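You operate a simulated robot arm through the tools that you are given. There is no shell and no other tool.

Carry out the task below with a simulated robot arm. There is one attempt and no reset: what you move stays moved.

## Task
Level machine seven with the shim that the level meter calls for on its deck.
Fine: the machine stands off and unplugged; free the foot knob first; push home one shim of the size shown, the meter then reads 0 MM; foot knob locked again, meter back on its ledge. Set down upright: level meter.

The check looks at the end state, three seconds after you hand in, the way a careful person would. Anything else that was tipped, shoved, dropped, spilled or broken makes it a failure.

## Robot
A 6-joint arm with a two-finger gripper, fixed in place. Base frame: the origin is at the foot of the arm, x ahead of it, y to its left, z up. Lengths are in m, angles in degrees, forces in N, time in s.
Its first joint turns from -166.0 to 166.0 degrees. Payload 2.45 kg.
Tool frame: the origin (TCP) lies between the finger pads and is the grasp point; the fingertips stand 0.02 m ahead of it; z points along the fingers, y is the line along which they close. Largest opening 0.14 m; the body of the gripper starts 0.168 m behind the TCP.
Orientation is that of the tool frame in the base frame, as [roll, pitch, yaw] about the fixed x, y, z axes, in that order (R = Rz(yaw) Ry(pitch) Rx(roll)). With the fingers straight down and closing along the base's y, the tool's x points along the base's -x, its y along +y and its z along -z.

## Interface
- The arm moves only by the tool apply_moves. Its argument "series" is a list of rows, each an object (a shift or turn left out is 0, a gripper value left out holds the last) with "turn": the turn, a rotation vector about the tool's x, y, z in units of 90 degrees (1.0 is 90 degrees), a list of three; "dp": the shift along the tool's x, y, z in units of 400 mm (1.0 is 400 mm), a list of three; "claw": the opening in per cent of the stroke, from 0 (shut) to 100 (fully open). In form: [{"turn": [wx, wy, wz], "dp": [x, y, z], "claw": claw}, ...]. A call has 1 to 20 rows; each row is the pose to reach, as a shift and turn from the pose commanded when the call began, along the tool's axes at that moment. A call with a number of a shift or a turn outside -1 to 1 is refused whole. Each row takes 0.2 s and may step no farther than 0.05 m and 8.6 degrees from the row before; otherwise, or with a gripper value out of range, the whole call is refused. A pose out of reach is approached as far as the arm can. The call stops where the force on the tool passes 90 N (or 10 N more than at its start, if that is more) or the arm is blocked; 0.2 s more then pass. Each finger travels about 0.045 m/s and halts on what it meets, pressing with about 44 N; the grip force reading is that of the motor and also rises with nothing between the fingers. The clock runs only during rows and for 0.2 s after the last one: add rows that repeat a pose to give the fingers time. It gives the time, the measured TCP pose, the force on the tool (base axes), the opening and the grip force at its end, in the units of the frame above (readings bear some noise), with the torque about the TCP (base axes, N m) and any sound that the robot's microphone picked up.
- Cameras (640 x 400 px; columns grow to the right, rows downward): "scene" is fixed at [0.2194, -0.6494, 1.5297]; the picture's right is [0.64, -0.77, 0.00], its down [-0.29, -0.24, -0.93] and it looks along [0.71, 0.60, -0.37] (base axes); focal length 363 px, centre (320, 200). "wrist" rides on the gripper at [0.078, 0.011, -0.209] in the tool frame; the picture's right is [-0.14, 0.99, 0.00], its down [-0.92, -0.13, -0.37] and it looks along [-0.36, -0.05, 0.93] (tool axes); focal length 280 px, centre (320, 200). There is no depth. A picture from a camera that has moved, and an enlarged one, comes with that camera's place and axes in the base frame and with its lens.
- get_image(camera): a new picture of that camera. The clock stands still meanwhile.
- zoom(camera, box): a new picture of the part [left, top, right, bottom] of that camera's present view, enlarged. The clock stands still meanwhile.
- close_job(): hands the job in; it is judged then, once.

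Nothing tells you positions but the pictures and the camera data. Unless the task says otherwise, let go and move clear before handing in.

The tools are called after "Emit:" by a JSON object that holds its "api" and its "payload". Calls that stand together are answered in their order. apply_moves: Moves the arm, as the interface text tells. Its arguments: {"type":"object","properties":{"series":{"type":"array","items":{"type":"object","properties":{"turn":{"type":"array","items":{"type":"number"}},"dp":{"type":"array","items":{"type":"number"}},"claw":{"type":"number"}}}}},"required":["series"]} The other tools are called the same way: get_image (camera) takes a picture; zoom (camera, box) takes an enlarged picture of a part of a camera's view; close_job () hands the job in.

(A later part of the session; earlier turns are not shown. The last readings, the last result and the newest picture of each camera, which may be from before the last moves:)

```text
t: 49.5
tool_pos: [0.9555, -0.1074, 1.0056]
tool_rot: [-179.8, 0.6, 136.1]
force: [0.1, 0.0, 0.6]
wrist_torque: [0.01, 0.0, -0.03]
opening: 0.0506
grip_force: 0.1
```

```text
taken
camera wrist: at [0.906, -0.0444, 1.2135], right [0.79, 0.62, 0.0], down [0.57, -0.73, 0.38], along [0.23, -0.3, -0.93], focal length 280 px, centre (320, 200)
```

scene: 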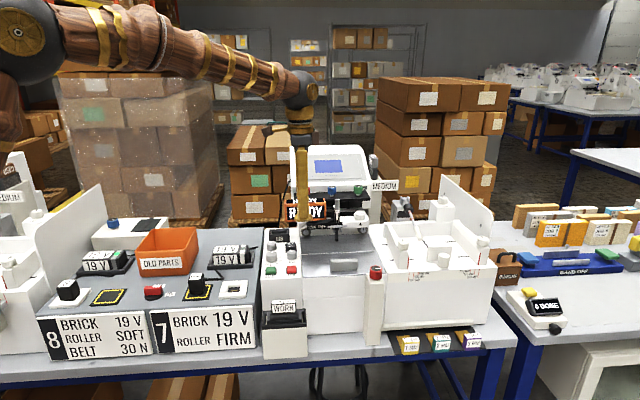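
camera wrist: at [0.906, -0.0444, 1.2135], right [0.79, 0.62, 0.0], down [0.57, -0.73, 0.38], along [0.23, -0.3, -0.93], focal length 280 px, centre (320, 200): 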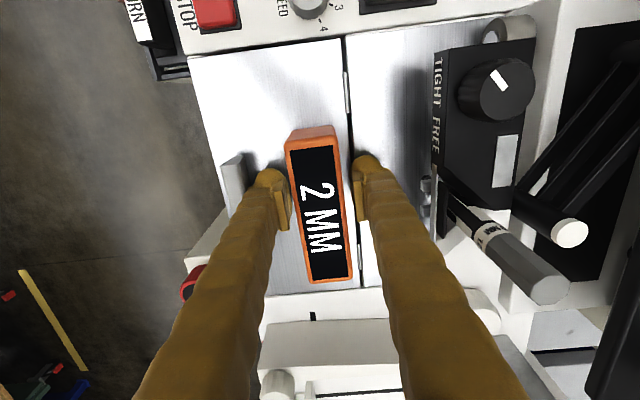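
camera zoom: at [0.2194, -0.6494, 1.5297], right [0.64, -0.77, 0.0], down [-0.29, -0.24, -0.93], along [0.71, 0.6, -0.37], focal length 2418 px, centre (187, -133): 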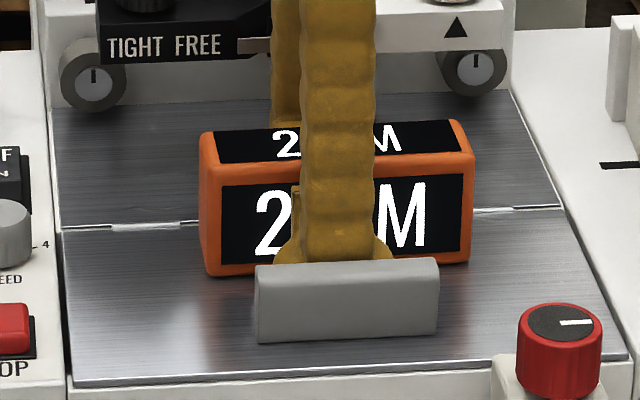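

It reads a clear "2 MM", so the 2 MM shim is required. I'll leave the meter on the deck, lift straight up, and move above the red foot knob.

Emit:
{"api": "apply_moves", "payload": {"series": [{"dp": [0, 0, -0.05]}, {"dp": [0, 0, -0.13]}, {"dp": [0, 0, -0.22]}, {"dp": [0, 0, -0.3]}, {"dp": [-0.06, -0.1, -0.3], "claw": 50}, {"dp": [-0.12, -0.2, -0.3]}, {"dp": [-0.182, -0.3, -0.3]}, {"dp": [-0.182, -0.322, -0.3]}]}}

Emit:
{"api": "get_image", "payload": {"camera": "wrist"}}

Emit:
{"api": "zoom", "payload": {"camera": "scene", "box": [290, 210, 410, 310]}}

```text
t: 51.3
tool_pos: [0.9181, -0.25, 1.1248]
tool_rot: [-179.8, 0.6, 136.2]
force: [0.3, -0.5, -0.1]
wrist_torque: [0.0, 0.01, -0.02]
opening: 0.0701
grip_force: 0.2
```

```text
taken
camera wrist: at [0.8681, -0.1863, 1.3334], right [0.79, 0.62, 0.0], down [0.57, -0.73, 0.38], along [0.23, -0.3, -0.93], focal length 280 px, centre (320, 200)
```

wrist: 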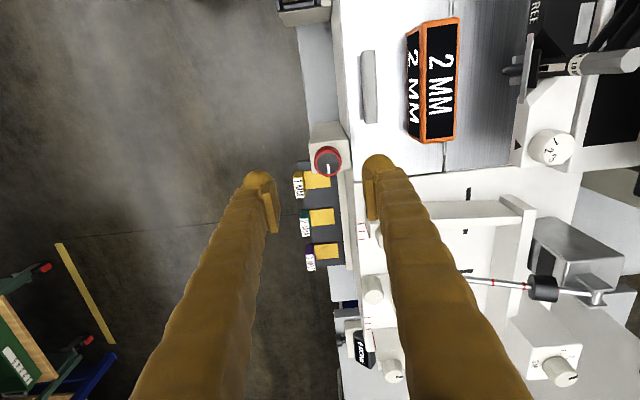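

```text
4.00 times, centred on (350, 260) of scene
camera zoom: at [0.2194, -0.6494, 1.5297], right [0.64, -0.77, 0.0], down [-0.29, -0.24, -0.93], along [0.71, 0.6, -0.37], focal length 1451 px, centre (200, -40)
```

zoom: 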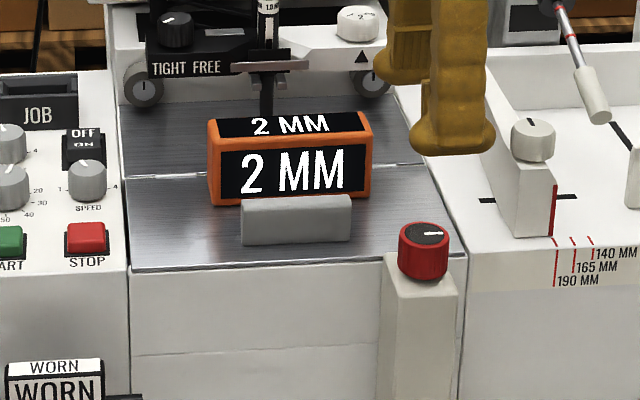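

Emit:
{"api": "zoom", "payload": {"camera": "wrist", "box": [280, 110, 380, 190]}}

Emit:
{"api": "zoom", "payload": {"camera": "scene", "box": [365, 255, 405, 285]}}

```text
5.00 times, centred on (330, 150) of wrist
camera zoom: at [0.8681, -0.1863, 1.3334], right [0.79, 0.62, 0.0], down [0.57, -0.73, 0.38], along [0.23, -0.3, -0.93], focal length 1402 px, centre (270, 450)
```

zoom: 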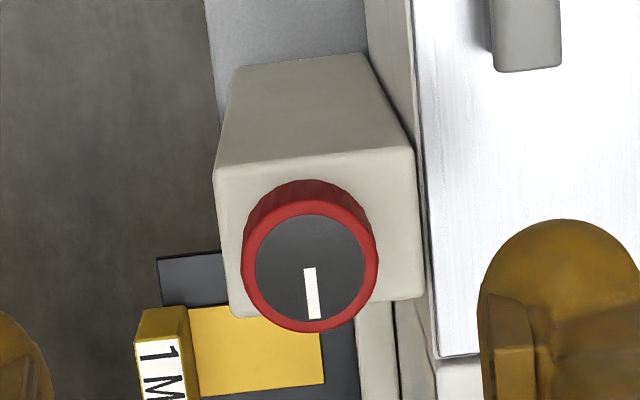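

```text
13.33 times, centred on (385, 270) of scene
camera zoom: at [0.2194, -0.6494, 1.5297], right [0.64, -0.77, 0.0], down [-0.29, -0.24, -0.93], along [0.71, 0.6, -0.37], focal length 4835 px, centre (-547, -733)
```

zoom: 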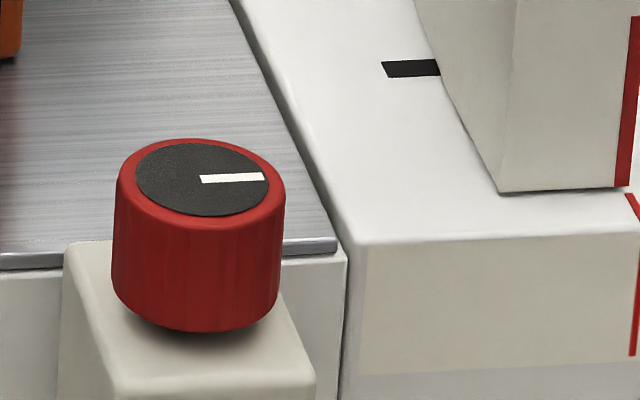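

The knob (≈33 mm diameter, top z≈1.02) is ~9 mm inward of the tool axis. I'll centre on it and descend to just below its top rim, watching for contact.

Emit:
{"api": "apply_moves", "payload": {"series": [{"dp": [0.003, 0.0228, 0.06]}, {"dp": [0.003, 0.0228, 0.12]}, {"dp": [0.003, 0.0228, 0.18]}, {"dp": [0.003, 0.0228, 0.22]}, {"dp": [0.003, 0.0228, 0.25]}]}}

Emit:
{"api": "get_image", "payload": {"camera": "wrist"}}

Emit:
{"api": "zoom", "payload": {"camera": "scene", "box": [340, 230, 420, 300]}}

```text
t: 52.5
tool_pos: [0.9257, -0.2462, 1.027]
tool_rot: [-179.8, 0.5, 136.2]
force: [-0.1, 0.0, 0.5]
wrist_torque: [0.0, 0.0, -0.03]
opening: 0.0698
grip_force: 0.0
```

```text
taken
camera wrist: at [0.8759, -0.1818, 1.2355], right [0.79, 0.62, 0.0], down [0.57, -0.73, 0.38], along [0.23, -0.3, -0.93], focal length 280 px, centre (320, 200)
```

wrist: 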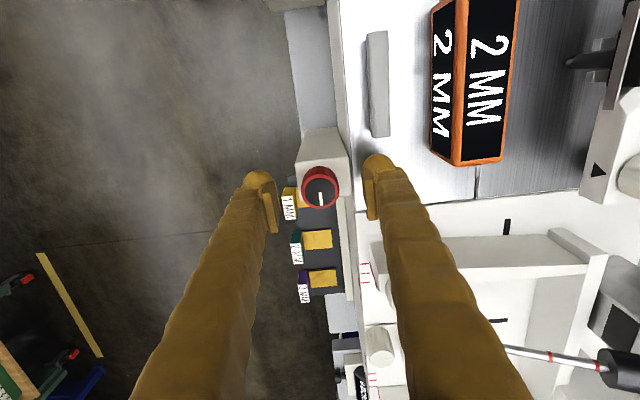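

```text
5.71 times, centred on (380, 265) of scene
camera zoom: at [0.2194, -0.6494, 1.5297], right [0.64, -0.77, 0.0], down [-0.29, -0.24, -0.93], along [0.71, 0.6, -0.37], focal length 2072 px, centre (-23, -171)
```

zoom: 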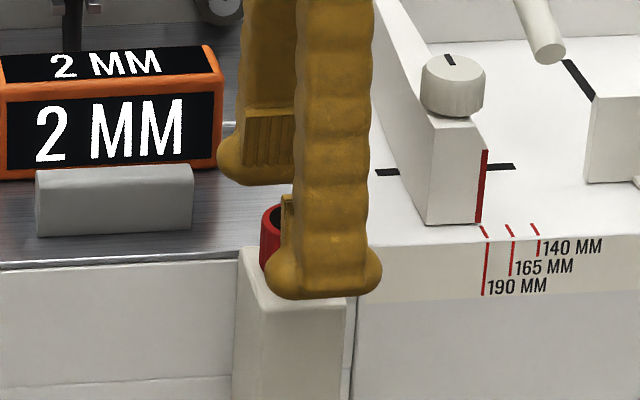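

Triangulation gives knob top z≈1.009 and post top z≈0.978, with the tool axis centred on it. I'll lower 21 mm more (tips just above the post) and close on the knob.

Emit:
{"api": "apply_moves", "payload": {"series": [{"dp": [0.002, 0.002, 0.02]}, {"dp": [0.002, 0.002, 0.04]}, {"dp": [0.002, 0.002, 0.0525]}]}}

Emit:
{"api": "apply_moves", "payload": {"series": [{"claw": 10}, {"claw": 10}, {"claw": 10}, {"claw": 10}]}}

Emit:
{"api": "get_image", "payload": {"camera": "wrist"}}

```text
t: 53.3
tool_pos: [0.9245, -0.2432, 1.0044]
tool_rot: [-179.8, 0.4, 136.1]
force: [-1.0, -0.5, 0.4]
wrist_torque: [0.0, 0.01, 0.01]
opening: 0.0702
grip_force: 0.1
```

```text
t: 54.3
tool_pos: [0.9241, -0.2445, 1.0049]
tool_rot: [-179.8, 0.5, 136.1]
force: [-16.3, -15.5, 2.5]
wrist_torque: [-0.02, 0.14, -0.08]
opening: 0.0319
grip_force: 13.9
```

```text
taken
camera wrist: at [0.8756, -0.1804, 1.2139], right [0.79, 0.62, 0.0], down [0.57, -0.73, 0.38], along [0.23, -0.3, -0.93], focal length 280 px, centre (320, 200)
```

wrist: 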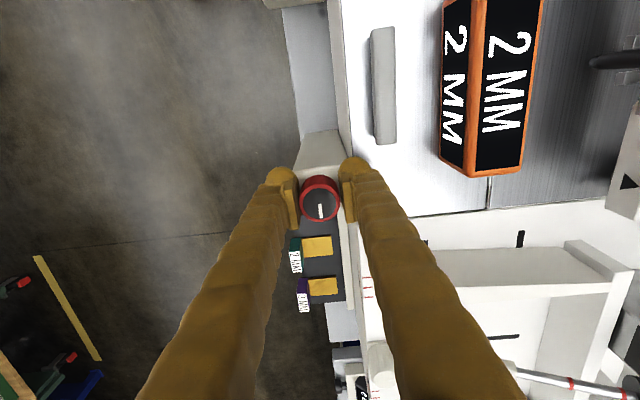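

The knob is held but with a sideways load of ~22 N, meaning I'm slightly inward of its axis. I'll shift about 1.5 mm outward to relieve this.

Emit:
{"api": "apply_moves", "payload": {"series": [{"dp": [0, -0.003, 0]}, {"dp": [0, -0.003, 0]}]}}

```text
t: 54.9
tool_pos: [0.9247, -0.2455, 1.0059]
tool_rot: [-179.8, 0.5, 136.0]
force: [-5.6, -22.7, -5.9]
wrist_torque: [-0.31, -0.04, 0.02]
opening: 0.0307
grip_force: 39.2
```

Emit:
{"api": "apply_moves", "payload": {"series": [{"claw": 35}, {"claw": 35, "dp": [-0.003, -0.004, 0]}, {"dp": [-0.003, -0.004, 0], "claw": 10}, {"dp": [-0.003, -0.004, 0], "claw": 10}, {"dp": [-0.003, -0.004, 0], "claw": 10}]}}

```text
t: 56.1
tool_pos: [0.9242, -0.2464, 1.0047]
tool_rot: [-179.7, 0.4, 136.1]
force: [6.3, 8.7, -0.4]
wrist_torque: [0.12, -0.07, 0.05]
opening: 0.0309
grip_force: 39.6
```

Well balanced now. I'll try turning counter-clockwise (loosening) by about 24° and check torque and the pointer.

Emit:
{"api": "apply_moves", "payload": {"series": [{"turn": [0, 0, -0.06]}, {"turn": [0, 0, -0.12]}, {"turn": [0, 0, -0.18]}, {"turn": [0, 0, -0.24]}]}}

Emit:
{"api": "get_image", "payload": {"camera": "wrist"}}

Emit:
{"api": "zoom", "payload": {"camera": "scene", "box": [340, 230, 420, 300]}}

```text
t: 57.1
tool_pos: [0.9232, -0.2455, 1.0045]
tool_rot: [-179.6, 0.4, 157.7]
force: [-3.3, 12.6, 17.2]
wrist_torque: [0.17, 0.01, 0.0]
opening: 0.0307
grip_force: 45.0
```

```text
taken
camera wrist: at [0.8541, -0.2039, 1.214], right [0.5, 0.86, -0.01], down [0.8, -0.46, 0.38], along [0.32, -0.19, -0.93], focal length 280 px, centre (320, 200)
```

wrist: 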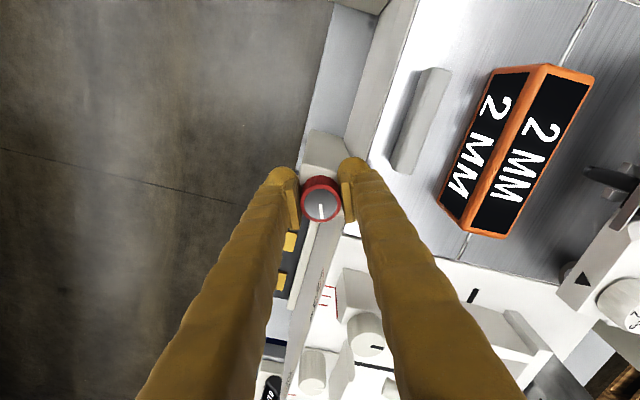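

```text
5.71 times, centred on (380, 265) of scene
camera zoom: at [0.2194, -0.6494, 1.5297], right [0.64, -0.77, 0.0], down [-0.29, -0.24, -0.93], along [0.71, 0.6, -0.37], focal length 2072 px, centre (-23, -171)
```

zoom: 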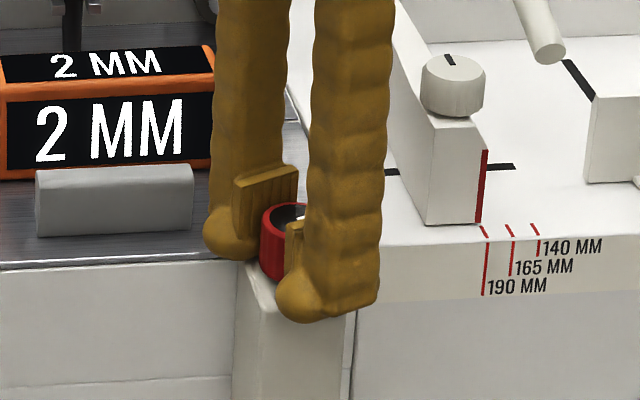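

The knob turns counter-clockwise with the gripper and no resistance. I'll continue to about 90° total and watch for a stop.

Emit:
{"api": "apply_moves", "payload": {"series": [{"turn": [0, 0, -0.08], "dp": [0, 0, -0.001]}, {"turn": [0, 0, -0.16], "dp": [0, 0, -0.002]}, {"turn": [0, 0, -0.24], "dp": [0, 0, -0.002]}, {"turn": [0, 0, -0.32], "dp": [0, 0, -0.002]}, {"turn": [0, 0, -0.4], "dp": [0, 0, -0.002]}]}}

Emit:
{"api": "zoom", "payload": {"camera": "scene", "box": [340, 230, 420, 300]}}

Emit:
{"api": "get_image", "payload": {"camera": "wrist"}}

```text
t: 58.3
tool_pos: [0.9222, -0.248, 1.0056]
tool_rot: [-179.4, 0.1, -166.2]
force: [-2.3, -25.8, 8.0]
wrist_torque: [-0.19, -0.23, -0.11]
opening: 0.0306
grip_force: 44.7
```

```text
5.71 times, centred on (380, 265) of scene
camera zoom: at [0.2194, -0.6494, 1.5297], right [0.64, -0.77, 0.0], down [-0.29, -0.24, -0.93], along [0.71, 0.6, -0.37], focal length 2072 px, centre (-23, -171)
```

zoom: 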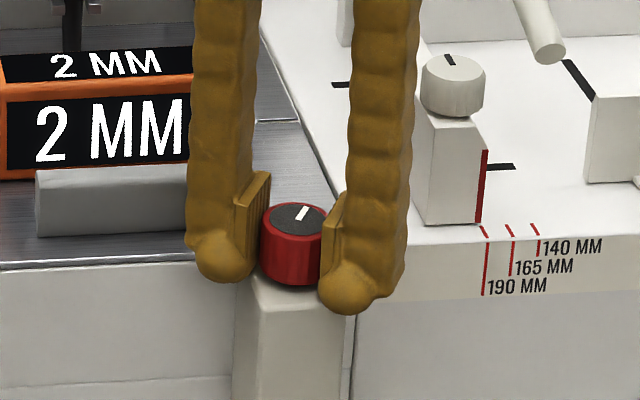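

```text
taken
camera wrist: at [0.8438, -0.2534, 1.2144], right [-0.1, 0.99, -0.01], down [0.92, 0.1, 0.37], along [0.37, 0.03, -0.93], focal length 280 px, centre (320, 200)
```

wrist: 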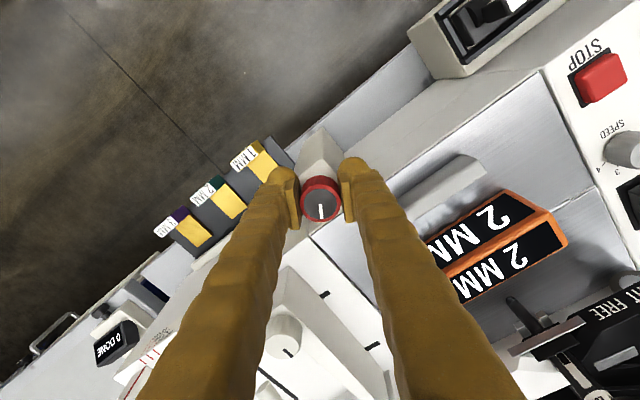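

Pointer has turned ~58°. Continuing to ~90° with a small lateral correction.

Emit:
{"api": "apply_moves", "payload": {"series": [{"turn": [0, 0, -0.08], "dp": [0, -0.003, 0]}, {"turn": [0, 0, -0.16], "dp": [0, -0.003, 0]}, {"turn": [0, 0, -0.24], "dp": [0, -0.003, 0]}, {"turn": [0, 0, -0.32], "dp": [0, -0.003, 0]}, {"turn": [0, 0, -0.36], "dp": [0, -0.003, 0]}]}}

Emit:
{"api": "zoom", "payload": {"camera": "scene", "box": [340, 230, 420, 300]}}

Emit:
{"api": "get_image", "payload": {"camera": "wrist"}}

```text
t: 59.5
tool_pos: [0.926, -0.248, 1.0044]
tool_rot: [-179.4, -0.1, -133.9]
force: [22.5, -41.0, 2.0]
wrist_torque: [-0.4, -0.23, -0.57]
opening: 0.0307
grip_force: 45.2
```

```text
5.71 times, centred on (380, 265) of scene
camera zoom: at [0.2194, -0.6494, 1.5297], right [0.64, -0.77, 0.0], down [-0.29, -0.24, -0.93], along [0.71, 0.6, -0.37], focal length 2072 px, centre (-23, -171)
```

zoom: 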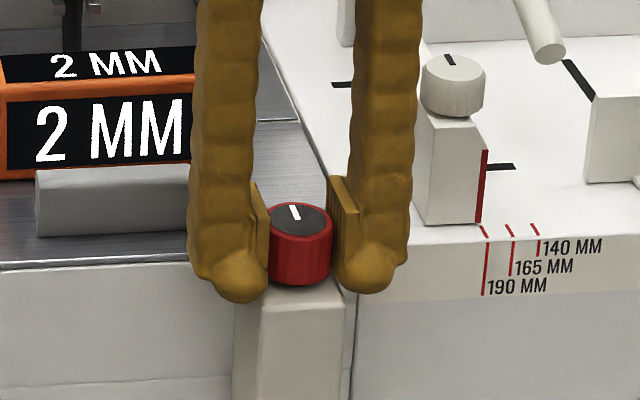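

```text
taken
camera wrist: at [0.8621, -0.2946, 1.2147], right [-0.62, 0.79, -0.01], down [0.73, 0.58, 0.37], along [0.29, 0.22, -0.93], focal length 280 px, centre (320, 200)
```

wrist: 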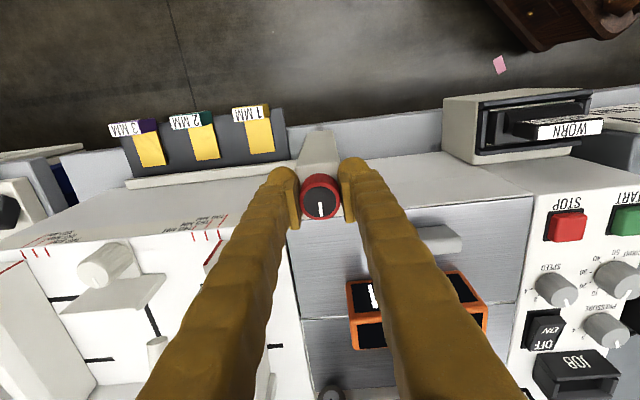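

The pointer now aims inward (90° turned) and a resisting torque (−0.57 Nm) suggests the end stop – the knob should be free. I'll open and lift clear.

Emit:
{"api": "apply_moves", "payload": {"series": [{"claw": 45}, {"claw": 45}, {"claw": 45}, {"claw": 45, "dp": [0, 0, -0.06]}, {"dp": [0, 0, -0.15]}, {"dp": [0, 0, -0.25]}]}}

Emit:
{"api": "get_image", "payload": {"camera": "wrist"}}

Emit:
{"api": "zoom", "payload": {"camera": "scene", "box": [290, 220, 420, 320]}}

```text
t: 60.9
tool_pos: [0.923, -0.2458, 1.1016]
tool_rot: [-179.5, -0.1, -133.9]
force: [0.9, 0.0, -0.8]
wrist_torque: [0.02, 0.04, 0.01]
opening: 0.0628
grip_force: 0.2
```

```text
taken
camera wrist: at [0.8604, -0.292, 1.3118], right [-0.62, 0.79, -0.01], down [0.73, 0.58, 0.37], along [0.29, 0.22, -0.93], focal length 280 px, centre (320, 200)
```

wrist: 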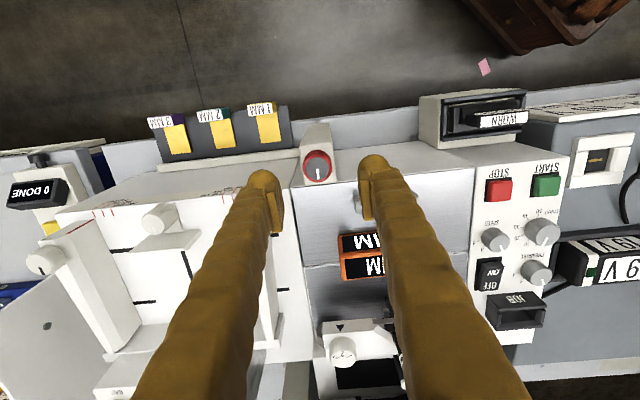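

```text
4.00 times, centred on (355, 270) of scene
camera zoom: at [0.2194, -0.6494, 1.5297], right [0.64, -0.77, 0.0], down [-0.29, -0.24, -0.93], along [0.71, 0.6, -0.37], focal length 1451 px, centre (180, -80)
```

zoom: 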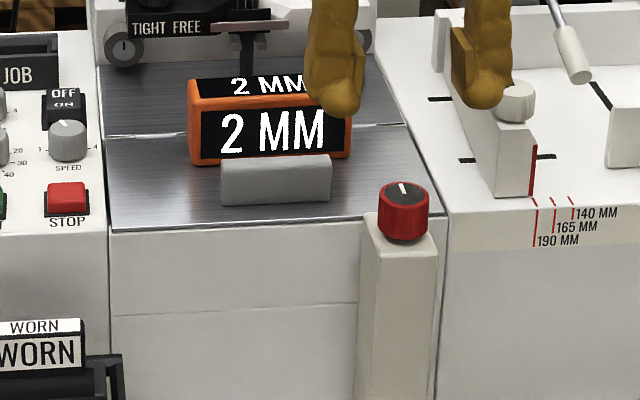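

Knob is now freed (pointer inward). Next I measure the 2 MM shim's position from this view.

Emit:
{"api": "zoom", "payload": {"camera": "wrist", "box": [130, 90, 310, 190]}}

Emit:
{"api": "zoom", "payload": {"camera": "scene", "box": [380, 310, 500, 370]}}

```text
3.56 times, centred on (220, 140) of wrist
camera zoom: at [0.8604, -0.292, 1.3118], right [-0.62, 0.79, -0.01], down [0.73, 0.58, 0.37], along [0.29, 0.22, -0.93], focal length 997 px, centre (676, 413)
```

zoom: 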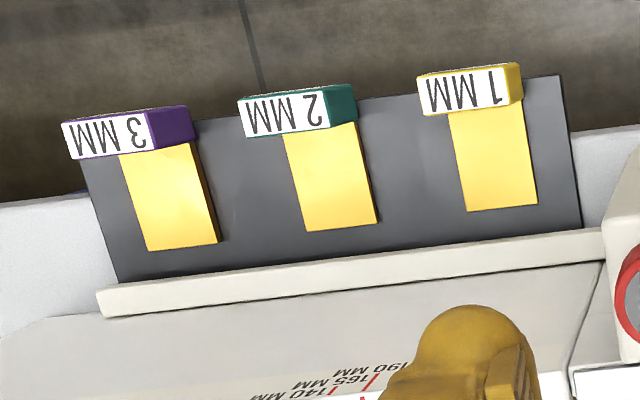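

```text
5.33 times, centred on (440, 340) of scene
camera zoom: at [0.2194, -0.6494, 1.5297], right [0.64, -0.77, 0.0], down [-0.29, -0.24, -0.93], along [0.71, 0.6, -0.37], focal length 1934 px, centre (-320, -547)
```

zoom: 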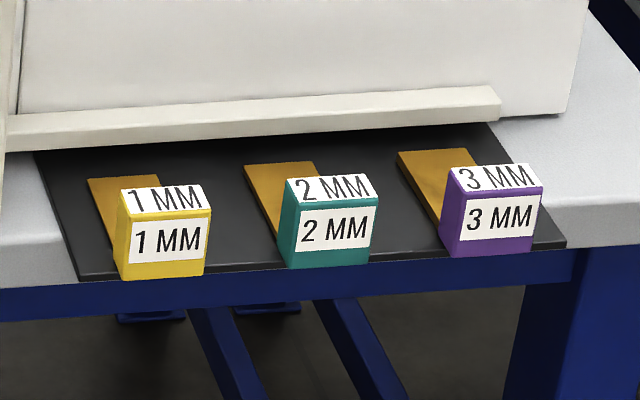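

The 2 MM shim's handle block is at about (1.005, −0.414), top z≈0.832, its plate ending ~1 cm before the bar; the mat top is z≈0.784. I'll close the fingers, tilt the tool outward and position in front of the shim to push it inward.

Emit:
{"api": "apply_moves", "payload": {"series": [{"dp": [0.094, -0.044, 0.012], "turn": [0.033, -0.025, 0.007], "claw": 0}, {"dp": [0.188, -0.088, 0.025], "turn": [0.065, -0.051, 0.014], "claw": 0}, {"dp": [0.282, -0.132, 0.038], "turn": [0.098, -0.076, 0.021], "claw": 0}, {"dp": [0.376, -0.1765, 0.05], "turn": [0.131, -0.102, 0.028], "claw": 0}, {"dp": [0.364, -0.236, 0.133], "turn": [0.164, -0.127, 0.035], "claw": 0}, {"dp": [0.353, -0.295, 0.216], "turn": [0.196, -0.153, 0.042], "claw": 0}, {"dp": [0.342, -0.354, 0.3], "turn": [0.229, -0.178, 0.049], "claw": 0}, {"dp": [0.33, -0.413, 0.3825], "turn": [0.262, -0.204, 0.056], "claw": 0}]}}

Emit:
{"api": "get_image", "payload": {"camera": "wrist"}}

Emit:
{"api": "get_image", "payload": {"camera": "scene"}}

```text
t: 62.7
tool_pos: [0.9489, -0.458, 0.9545]
tool_rot: [-155.8, 18.8, -134.9]
force: [-0.3, 0.5, 0.1]
wrist_torque: [0.02, 0.05, 0.01]
opening: 0.0003
grip_force: 29.2
```

```text
taken
camera wrist: at [0.7863, -0.4848, 1.1065], right [-0.46, 0.82, -0.34], down [0.5, 0.55, 0.66], along [0.73, 0.13, -0.67], focal length 280 px, centre (320, 200)
```

wrist: 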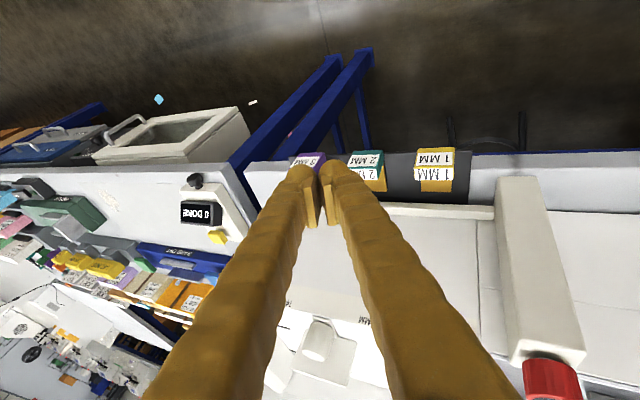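

```text
taken
```

scene: 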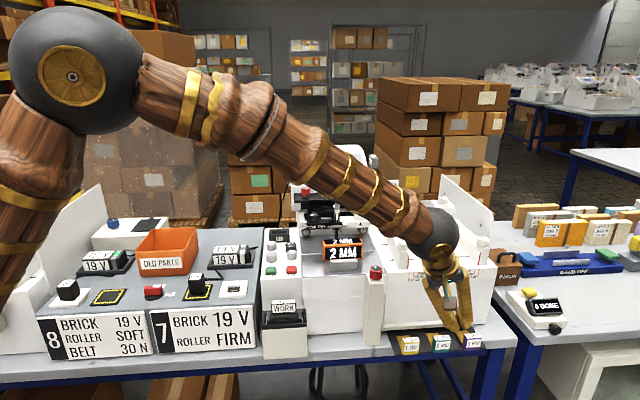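

Emit:
{"api": "zoom", "payload": {"camera": "wrist", "box": [270, 130, 470, 230]}}

Emit:
{"api": "zoom", "payload": {"camera": "scene", "box": [390, 270, 500, 370]}}

```text
3.20 times, centred on (370, 180) of wrist
camera zoom: at [0.7863, -0.4848, 1.1065], right [-0.46, 0.82, -0.34], down [0.5, 0.55, 0.66], along [0.73, 0.13, -0.67], focal length 897 px, centre (160, 264)
```

zoom: 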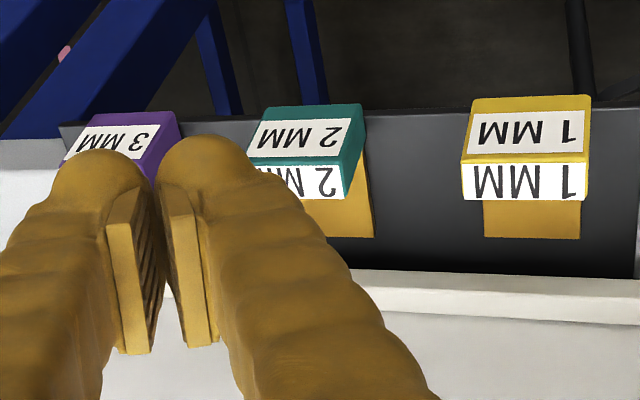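

```text
4.00 times, centred on (445, 320) of scene
camera zoom: at [0.2194, -0.6494, 1.5297], right [0.64, -0.77, 0.0], down [-0.29, -0.24, -0.93], along [0.71, 0.6, -0.37], focal length 1451 px, centre (-180, -280)
```

zoom: 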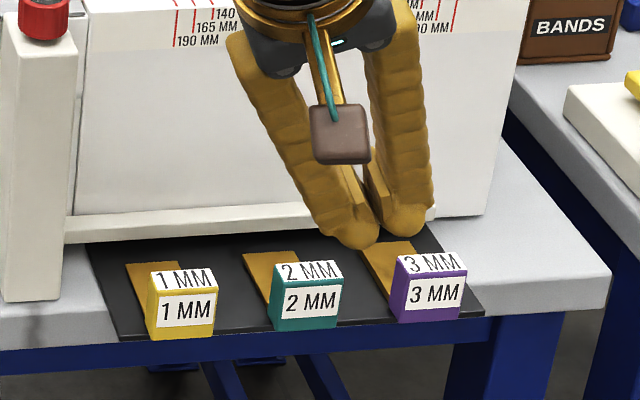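

The fingers are lined up in u with the 2 MM shim. I'll lower straight down in front of the bench edge to handle height.

Emit:
{"api": "apply_moves", "payload": {"series": [{"dp": [0.028, 0.033, 0.074], "claw": 0}, {"dp": [0.055, 0.066, 0.147]}, {"dp": [0.083, 0.099, 0.221]}, {"dp": [0.11, 0.1324, 0.2946]}]}}

Emit:
{"api": "get_image", "payload": {"camera": "wrist"}}

Emit:
{"api": "zoom", "payload": {"camera": "scene", "box": [390, 290, 500, 380]}}

```text
t: 63.7
tool_pos: [0.9533, -0.4549, 0.816]
tool_rot: [-155.7, 18.7, -135.0]
force: [-0.3, 0.0, 1.5]
wrist_torque: [0.0, 0.0, 0.0]
opening: 0.0
grip_force: 29.5
```

```text
taken
camera wrist: at [0.7912, -0.4822, 0.9669], right [-0.46, 0.82, -0.34], down [0.5, 0.55, 0.66], along [0.73, 0.13, -0.67], focal length 280 px, centre (320, 200)
```

wrist: 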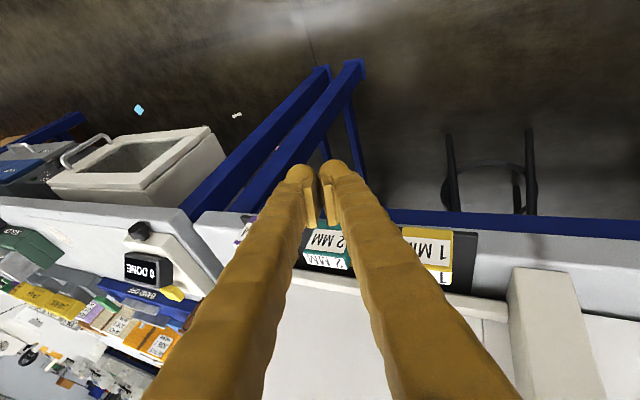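

```text
4.44 times, centred on (445, 335) of scene
camera zoom: at [0.2194, -0.6494, 1.5297], right [0.64, -0.77, 0.0], down [-0.29, -0.24, -0.93], along [0.71, 0.6, -0.37], focal length 1612 px, centre (-236, -400)
```

zoom: 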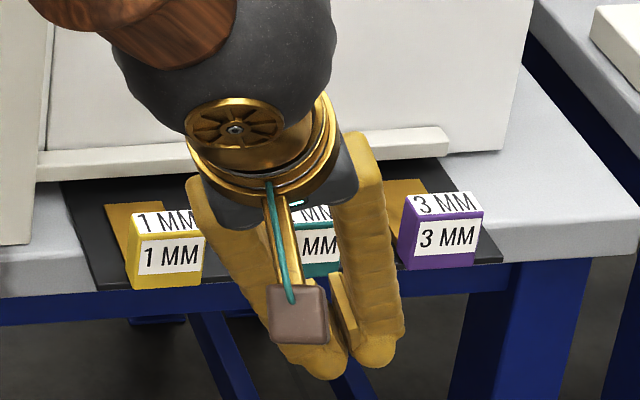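

The fingertips stand in front of the 2 MM handle at mid-height. I'll advance inward to contact in small steps while watching the force.

Emit:
{"api": "apply_moves", "payload": {"series": [{"dp": [-0.035, 0.005, 0.011]}, {"dp": [-0.071, 0.0098, 0.0221]}]}}

Emit:
{"api": "apply_moves", "payload": {"series": [{"dp": [-0.012, 0.0016, 0.0037]}, {"dp": [-0.024, 0.0033, 0.0074]}]}}

Emit:
{"api": "get_image", "payload": {"camera": "wrist"}}

Emit:
{"api": "zoom", "payload": {"camera": "scene", "box": [390, 290, 500, 380]}}

```text
t: 64.3
tool_pos: [0.9712, -0.4346, 0.8165]
tool_rot: [-155.7, 18.7, -134.9]
force: [0.2, 0.3, -0.3]
wrist_torque: [-0.03, 0.0, -0.03]
opening: 0.0
grip_force: 29.3
```

```text
t: 64.9
tool_pos: [0.9786, -0.4282, 0.8167]
tool_rot: [-155.9, 18.7, -134.9]
force: [0.5, -1.2, -0.1]
wrist_torque: [-0.01, -0.03, -0.01]
opening: 0.0002
grip_force: 29.4
```

```text
taken
camera wrist: at [0.8171, -0.4549, 0.9689], right [-0.46, 0.82, -0.34], down [0.5, 0.55, 0.66], along [0.73, 0.13, -0.67], focal length 280 px, centre (320, 200)
```

wrist: 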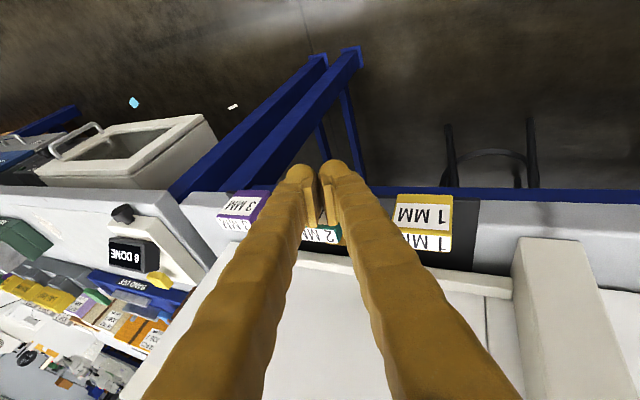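

```text
4.44 times, centred on (445, 335) of scene
camera zoom: at [0.2194, -0.6494, 1.5297], right [0.64, -0.77, 0.0], down [-0.29, -0.24, -0.93], along [0.71, 0.6, -0.37], focal length 1612 px, centre (-236, -400)
```

zoom: 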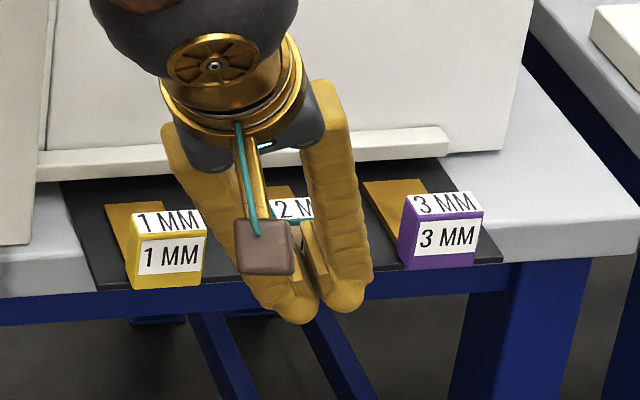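

No notable force yet. Continuing in 1 cm increments.

Emit:
{"api": "apply_moves", "payload": {"series": [{"dp": [-0.012, 0.0016, 0.0037]}, {"dp": [-0.024, 0.0033, 0.0074]}]}}

Emit:
{"api": "zoom", "payload": {"camera": "wrist", "box": [200, 160, 480, 300]}}

Emit:
{"api": "zoom", "payload": {"camera": "scene", "box": [390, 290, 500, 380]}}

```text
t: 65.5
tool_pos: [0.9858, -0.4208, 0.8179]
tool_rot: [-155.8, 18.7, -135.0]
force: [1.1, -0.3, 0.5]
wrist_torque: [0.0, -0.02, -0.02]
opening: 0.0
grip_force: 28.9
```

```text
2.29 times, centred on (340, 230) of wrist
camera zoom: at [0.8243, -0.4478, 0.9697], right [-0.46, 0.82, -0.34], down [0.5, 0.55, 0.66], along [0.73, 0.13, -0.67], focal length 641 px, centre (274, 131)
```

zoom: 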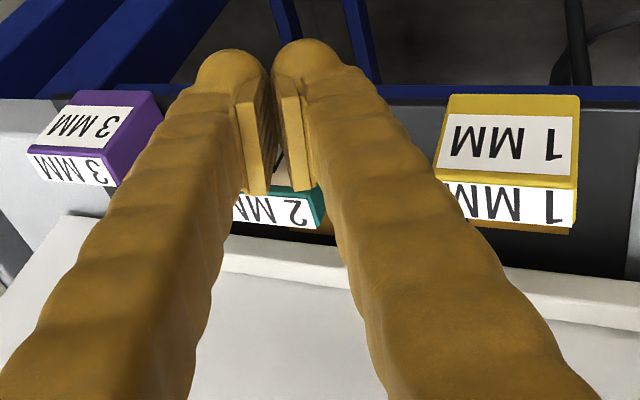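

```text
4.44 times, centred on (445, 335) of scene
camera zoom: at [0.2194, -0.6494, 1.5297], right [0.64, -0.77, 0.0], down [-0.29, -0.24, -0.93], along [0.71, 0.6, -0.37], focal length 1612 px, centre (-236, -400)
```

zoom: 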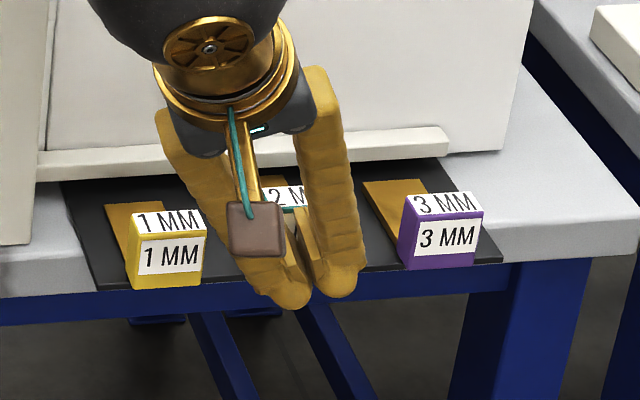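

The 2 MM shim is sliding inward with the tool. Continuing.

Emit:
{"api": "apply_moves", "payload": {"series": [{"dp": [-0.012, 0.0016, 0.0037]}, {"dp": [-0.024, 0.0033, 0.0074]}, {"dp": [-0.036, 0.0049, 0.0111]}, {"dp": [-0.047, 0.0065, 0.0147]}]}}

Emit:
{"api": "zoom", "payload": {"camera": "wrist", "box": [200, 160, 480, 300]}}

Emit:
{"api": "zoom", "payload": {"camera": "scene", "box": [300, 220, 500, 380]}}

```text
t: 66.5
tool_pos: [1.0016, -0.4065, 0.8178]
tool_rot: [-155.9, 18.7, -134.8]
force: [-0.1, 0.6, -0.4]
wrist_torque: [-0.03, 0.01, 0.0]
opening: 0.0001
grip_force: 29.6
```

```text
2.29 times, centred on (340, 230) of wrist
camera zoom: at [0.8385, -0.4337, 0.9695], right [-0.46, 0.82, -0.34], down [0.5, 0.55, 0.66], along [0.73, 0.13, -0.67], focal length 641 px, centre (274, 131)
```

zoom: 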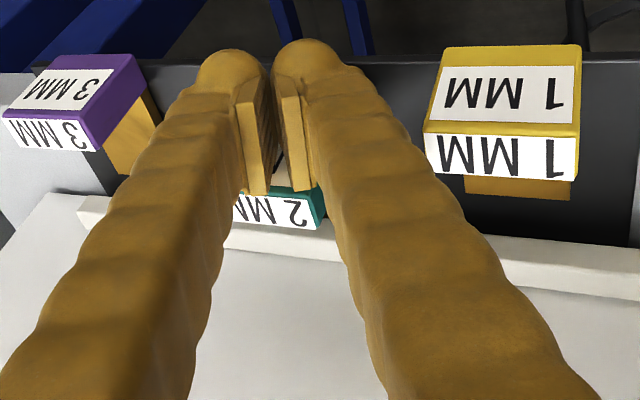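

```text
2.50 times, centred on (400, 300) of scene
camera zoom: at [0.2194, -0.6494, 1.5297], right [0.64, -0.77, 0.0], down [-0.29, -0.24, -0.93], along [0.71, 0.6, -0.37], focal length 907 px, centre (120, -50)
```

zoom: 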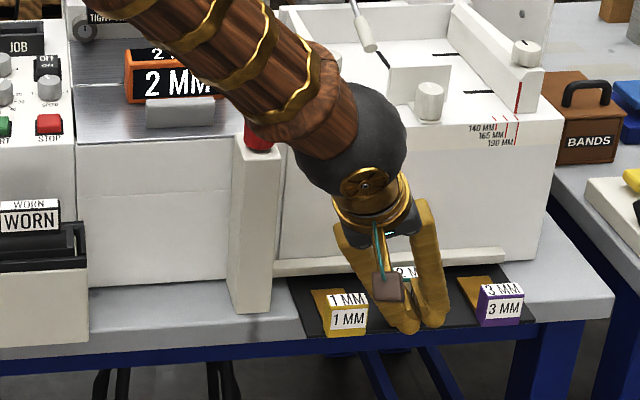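

Still sliding freely; about 2–3 cm remain to the bar. Continuing carefully.

Emit:
{"api": "apply_moves", "payload": {"series": [{"dp": [-0.012, 0.0016, 0.0037]}, {"dp": [-0.024, 0.0033, 0.0074]}, {"dp": [-0.036, 0.0049, 0.0111]}]}}

Emit:
{"api": "zoom", "payload": {"camera": "wrist", "box": [200, 160, 480, 300]}}

Emit:
{"api": "zoom", "payload": {"camera": "scene", "box": [300, 220, 500, 380]}}

```text
t: 67.4
tool_pos: [1.0053, -0.4019, 0.8171]
tool_rot: [-156.2, 18.4, -135.1]
force: [-9.5, -9.6, 1.4]
wrist_torque: [-0.05, 0.02, 0.08]
opening: 0.0002
grip_force: 29.2
stopped in row 3: the force on the tool passed its limit at 102 N (the readings are from after the stop); the commanded pose is now the measured one
```

```text
2.29 times, centred on (340, 230) of wrist
camera zoom: at [0.8439, -0.4286, 0.9688], right [-0.45, 0.82, -0.34], down [0.51, 0.55, 0.66], along [0.73, 0.13, -0.67], focal length 641 px, centre (274, 131)
```

zoom: 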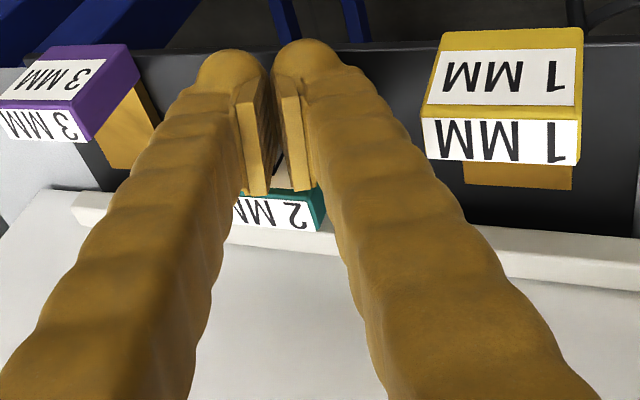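

```text
2.50 times, centred on (400, 300) of scene
camera zoom: at [0.2194, -0.6494, 1.5297], right [0.64, -0.77, 0.0], down [-0.29, -0.24, -0.93], along [0.71, 0.6, -0.37], focal length 907 px, centre (120, -50)
```

zoom: 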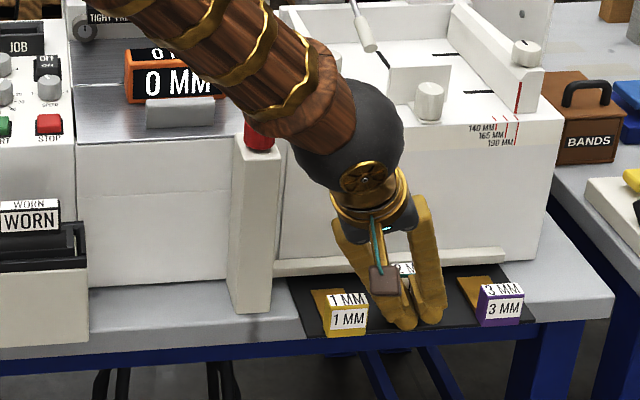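

The meter now reads 0 MM – the 2 MM shim is home against its stop. I'll back away from the shim, rise, and bring the tool upright again.

Emit:
{"api": "apply_moves", "payload": {"series": [{"dp": [0.047, -0.0065, -0.0147]}, {"dp": [0.095, -0.013, -0.0295]}, {"dp": [0.142, -0.0196, -0.0442]}, {"dp": [0.112, -0.056, -0.125]}, {"dp": [0.082, -0.092, -0.206]}, {"dp": [0.051, -0.128, -0.287]}, {"dp": [0.021, -0.165, -0.368]}, {"dp": [-0.01, -0.2, -0.449]}]}}

Emit:
{"api": "zoom", "payload": {"camera": "scene", "box": [380, 290, 500, 370]}}

Emit:
{"api": "get_image", "payload": {"camera": "scene"}}

```text
t: 69.2
tool_pos: [0.9661, -0.4416, 1.0038]
tool_rot: [-156.0, 18.5, -135.2]
force: [0.7, 0.6, -0.1]
wrist_torque: [-0.02, 0.02, -0.02]
opening: 0.0
grip_force: 29.3
```

```text
5.00 times, centred on (440, 330) of scene
camera zoom: at [0.2194, -0.6494, 1.5297], right [0.64, -0.77, 0.0], down [-0.29, -0.24, -0.93], along [0.71, 0.6, -0.37], focal length 1813 px, centre (-280, -450)
```

zoom: 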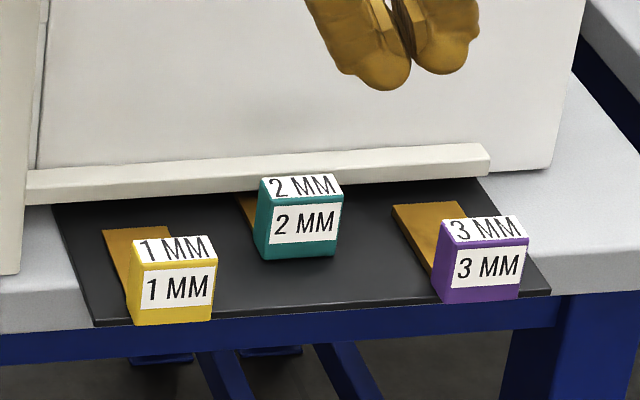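

```text
taken
```

scene: 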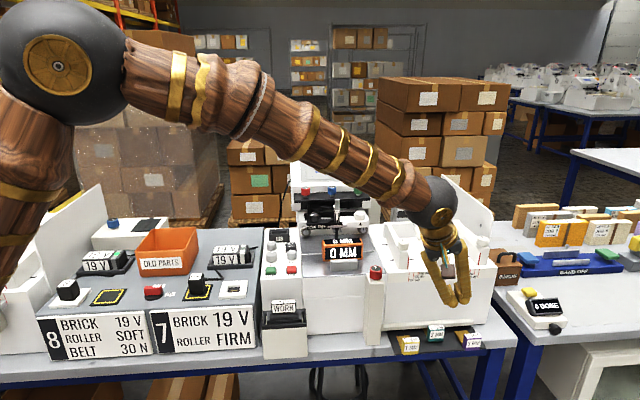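

The 2 MM shim sits in the slot and the meter shows 0 MM. Now I return the tool to upright above the red knob to lock it again.

Emit:
{"api": "apply_moves", "payload": {"series": [{"dp": [-0.027, -0.0325, -0.073], "turn": [-0.033, 0.025, -0.007]}, {"dp": [-0.054, -0.065, -0.146], "turn": [-0.067, 0.05, -0.014]}, {"dp": [-0.0803, -0.0976, -0.2192], "turn": [-0.1, 0.075, -0.021]}, {"dp": [-0.132, -0.014, -0.238], "turn": [-0.133, 0.1, -0.028]}, {"dp": [-0.184, 0.07, -0.256], "turn": [-0.167, 0.125, -0.035]}, {"dp": [-0.235, 0.154, -0.274], "turn": [-0.2, 0.15, -0.042]}, {"dp": [-0.287, 0.238, -0.293], "turn": [-0.233, 0.175, -0.049], "claw": 45}, {"dp": [-0.338, 0.321, -0.311], "turn": [-0.2665, 0.1998, -0.056], "claw": 45}, {"dp": [-0.338, 0.321, -0.311], "turn": [-0.2665, 0.1998, -0.056], "claw": 45}]}}

Emit:
{"api": "get_image", "payload": {"camera": "wrist"}}

Emit:
{"api": "zoom", "payload": {"camera": "wrist", "box": [270, 120, 370, 220]}}

```text
t: 71.2
tool_pos: [0.9234, -0.2481, 1.1057]
tool_rot: [179.9, 0.0, -134.0]
force: [-1.2, -0.3, -0.7]
wrist_torque: [-0.01, 0.01, 0.01]
opening: 0.063
grip_force: 0.1
```

```text
taken
camera wrist: at [0.8623, -0.2956, 1.3154], right [-0.62, 0.79, 0.0], down [0.73, 0.57, 0.37], along [0.29, 0.23, -0.93], focal length 280 px, centre (320, 200)
```

wrist: 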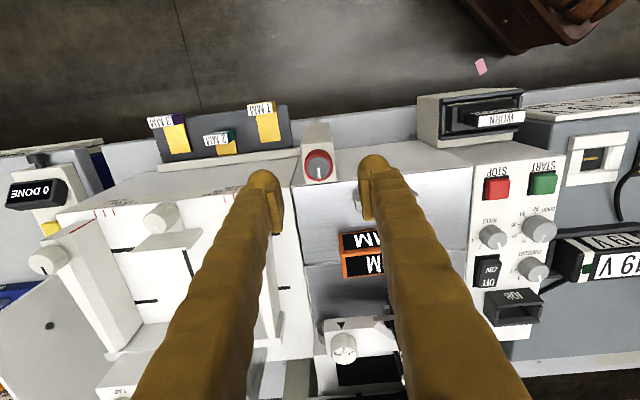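

```text
4.00 times, centred on (320, 170) of wrist
camera zoom: at [0.8623, -0.2956, 1.3154], right [-0.62, 0.79, 0.0], down [0.73, 0.57, 0.37], along [0.29, 0.23, -0.93], focal length 1122 px, centre (320, 320)
```

zoom: 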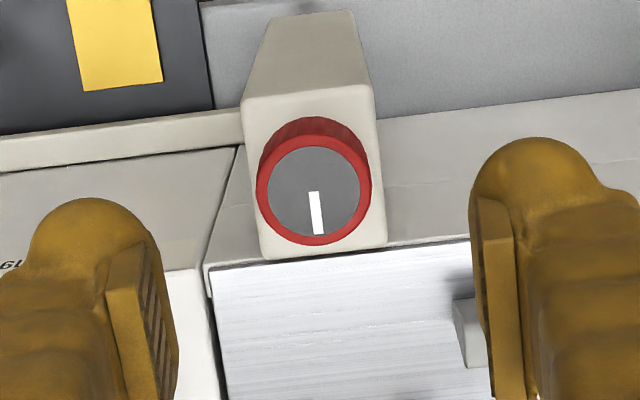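

The knob appears ~3 mm inward and ~2 mm right of the tool axis. I'll centre, descend to grip height and close.

Emit:
{"api": "apply_moves", "payload": {"series": [{"dp": [-0.0085, -0.0043, 0.06]}, {"dp": [-0.0085, -0.0043, 0.12]}, {"dp": [-0.0085, -0.0043, 0.18]}, {"dp": [-0.0085, -0.0043, 0.22]}, {"dp": [-0.0085, -0.0043, 0.2467]}]}}

Emit:
{"api": "apply_moves", "payload": {"series": [{"claw": 10}, {"claw": 10}, {"claw": 10}, {"claw": 10}]}}

Emit:
{"api": "get_image", "payload": {"camera": "wrist"}}

```text
t: 72.4
tool_pos: [0.9292, -0.2467, 1.0071]
tool_rot: [179.9, 0.0, -134.0]
force: [0.2, 1.0, 1.1]
wrist_torque: [0.0, 0.0, 0.01]
opening: 0.063
grip_force: 0.0
```

```text
t: 73.4
tool_pos: [0.9278, -0.2445, 1.0082]
tool_rot: [179.7, -0.1, -134.0]
force: [-19.6, 15.7, -1.1]
wrist_torque: [0.18, 0.21, -0.08]
opening: 0.0308
grip_force: 43.0
```

```text
taken
camera wrist: at [0.8669, -0.294, 1.2167], right [-0.62, 0.79, 0.0], down [0.73, 0.57, 0.37], along [0.29, 0.23, -0.93], focal length 280 px, centre (320, 200)
```

wrist: 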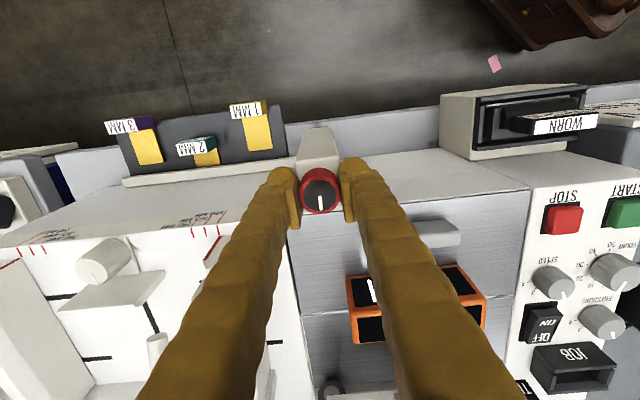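

Gripped, with ~25 N side load toward the left; I'll shift ~1 mm left and begin turning clockwise to lock.

Emit:
{"api": "apply_moves", "payload": {"series": [{"dp": [0, 0.003, 0]}, {"dp": [0, 0.003, 0], "turn": [0, 0, 0.07]}, {"dp": [0, 0.003, 0], "turn": [0, 0, 0.14]}, {"dp": [0, 0.003, 0], "turn": [0, 0, 0.21]}, {"dp": [0, 0.003, 0], "turn": [0, 0, 0.28]}, {"dp": [0, 0.003, 0], "turn": [0, 0, 0.35]}]}}

Emit:
{"api": "zoom", "payload": {"camera": "scene", "box": [290, 220, 420, 320]}}

```text
t: 74.8
tool_pos: [0.9264, -0.2478, 1.0073]
tool_rot: [-179.8, 0.0, -165.7]
force: [21.9, -34.1, 4.1]
wrist_torque: [-0.36, -0.06, 0.02]
opening: 0.0304
grip_force: 44.4
```

```text
4.00 times, centred on (355, 270) of scene
camera zoom: at [0.2194, -0.6494, 1.5297], right [0.64, -0.77, 0.0], down [-0.29, -0.24, -0.93], along [0.71, 0.6, -0.37], focal length 1451 px, centre (180, -80)
```

zoom: 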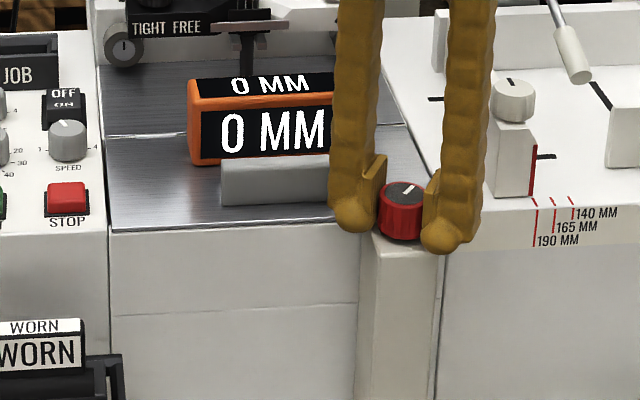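

Turning works; the side load flipped, so I'll shift back ~1.5 mm and continue toward 90°.

Emit:
{"api": "apply_moves", "payload": {"series": [{"dp": [0, -0.0035, 0]}, {"dp": [0, -0.0035, 0], "turn": [0, 0, 0.07]}, {"dp": [0, -0.0035, 0], "turn": [0, 0, 0.14]}, {"dp": [0, -0.0035, 0], "turn": [0, 0, 0.21]}, {"dp": [0, -0.0035, 0], "turn": [0, 0, 0.28]}, {"dp": [0, -0.0035, 0], "turn": [0, 0, 0.35]}]}}

Emit:
{"api": "zoom", "payload": {"camera": "scene", "box": [290, 220, 420, 320]}}

```text
t: 76.2
tool_pos: [0.9268, -0.2474, 1.0072]
tool_rot: [-180.0, 0.0, 162.9]
force: [6.3, -39.2, 18.6]
wrist_torque: [-0.57, -0.03, 0.0]
opening: 0.0305
grip_force: 44.9
```

```text
4.00 times, centred on (355, 270) of scene
camera zoom: at [0.2194, -0.6494, 1.5297], right [0.64, -0.77, 0.0], down [-0.29, -0.24, -0.93], along [0.71, 0.6, -0.37], focal length 1451 px, centre (180, -80)
```

zoom: 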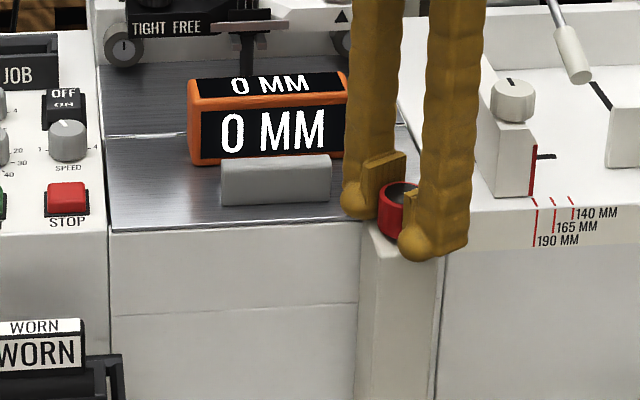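

Emit:
{"api": "apply_moves", "payload": {"series": [{"dp": [0, -0.003, 0]}, {"dp": [0, -0.003, 0], "turn": [0, 0, 0.07]}, {"dp": [0, -0.003, 0], "turn": [0, 0, 0.14]}, {"dp": [0, -0.003, 0], "turn": [0, 0, 0.21]}, {"dp": [0, -0.003, 0], "turn": [0, 0, 0.27]}, {"dp": [0, -0.003, 0], "turn": [0, 0, 0.31]}]}}

Emit:
{"api": "get_image", "payload": {"camera": "wrist"}}

```text
t: 77.6
tool_pos: [0.926, -0.2444, 1.0055]
tool_rot: [-179.9, -0.3, 135.2]
force: [-6.3, 0.0, 0.4]
wrist_torque: [0.01, 0.04, 0.48]
opening: 0.0307
grip_force: 44.7
```

```text
taken
camera wrist: at [0.8785, -0.1834, 1.2159], right [0.8, 0.6, 0.0], down [0.56, -0.74, 0.36], along [0.22, -0.29, -0.93], focal length 280 px, centre (320, 200)
```

wrist: 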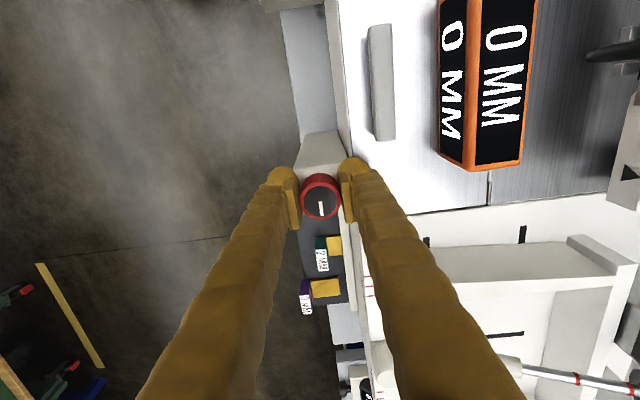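

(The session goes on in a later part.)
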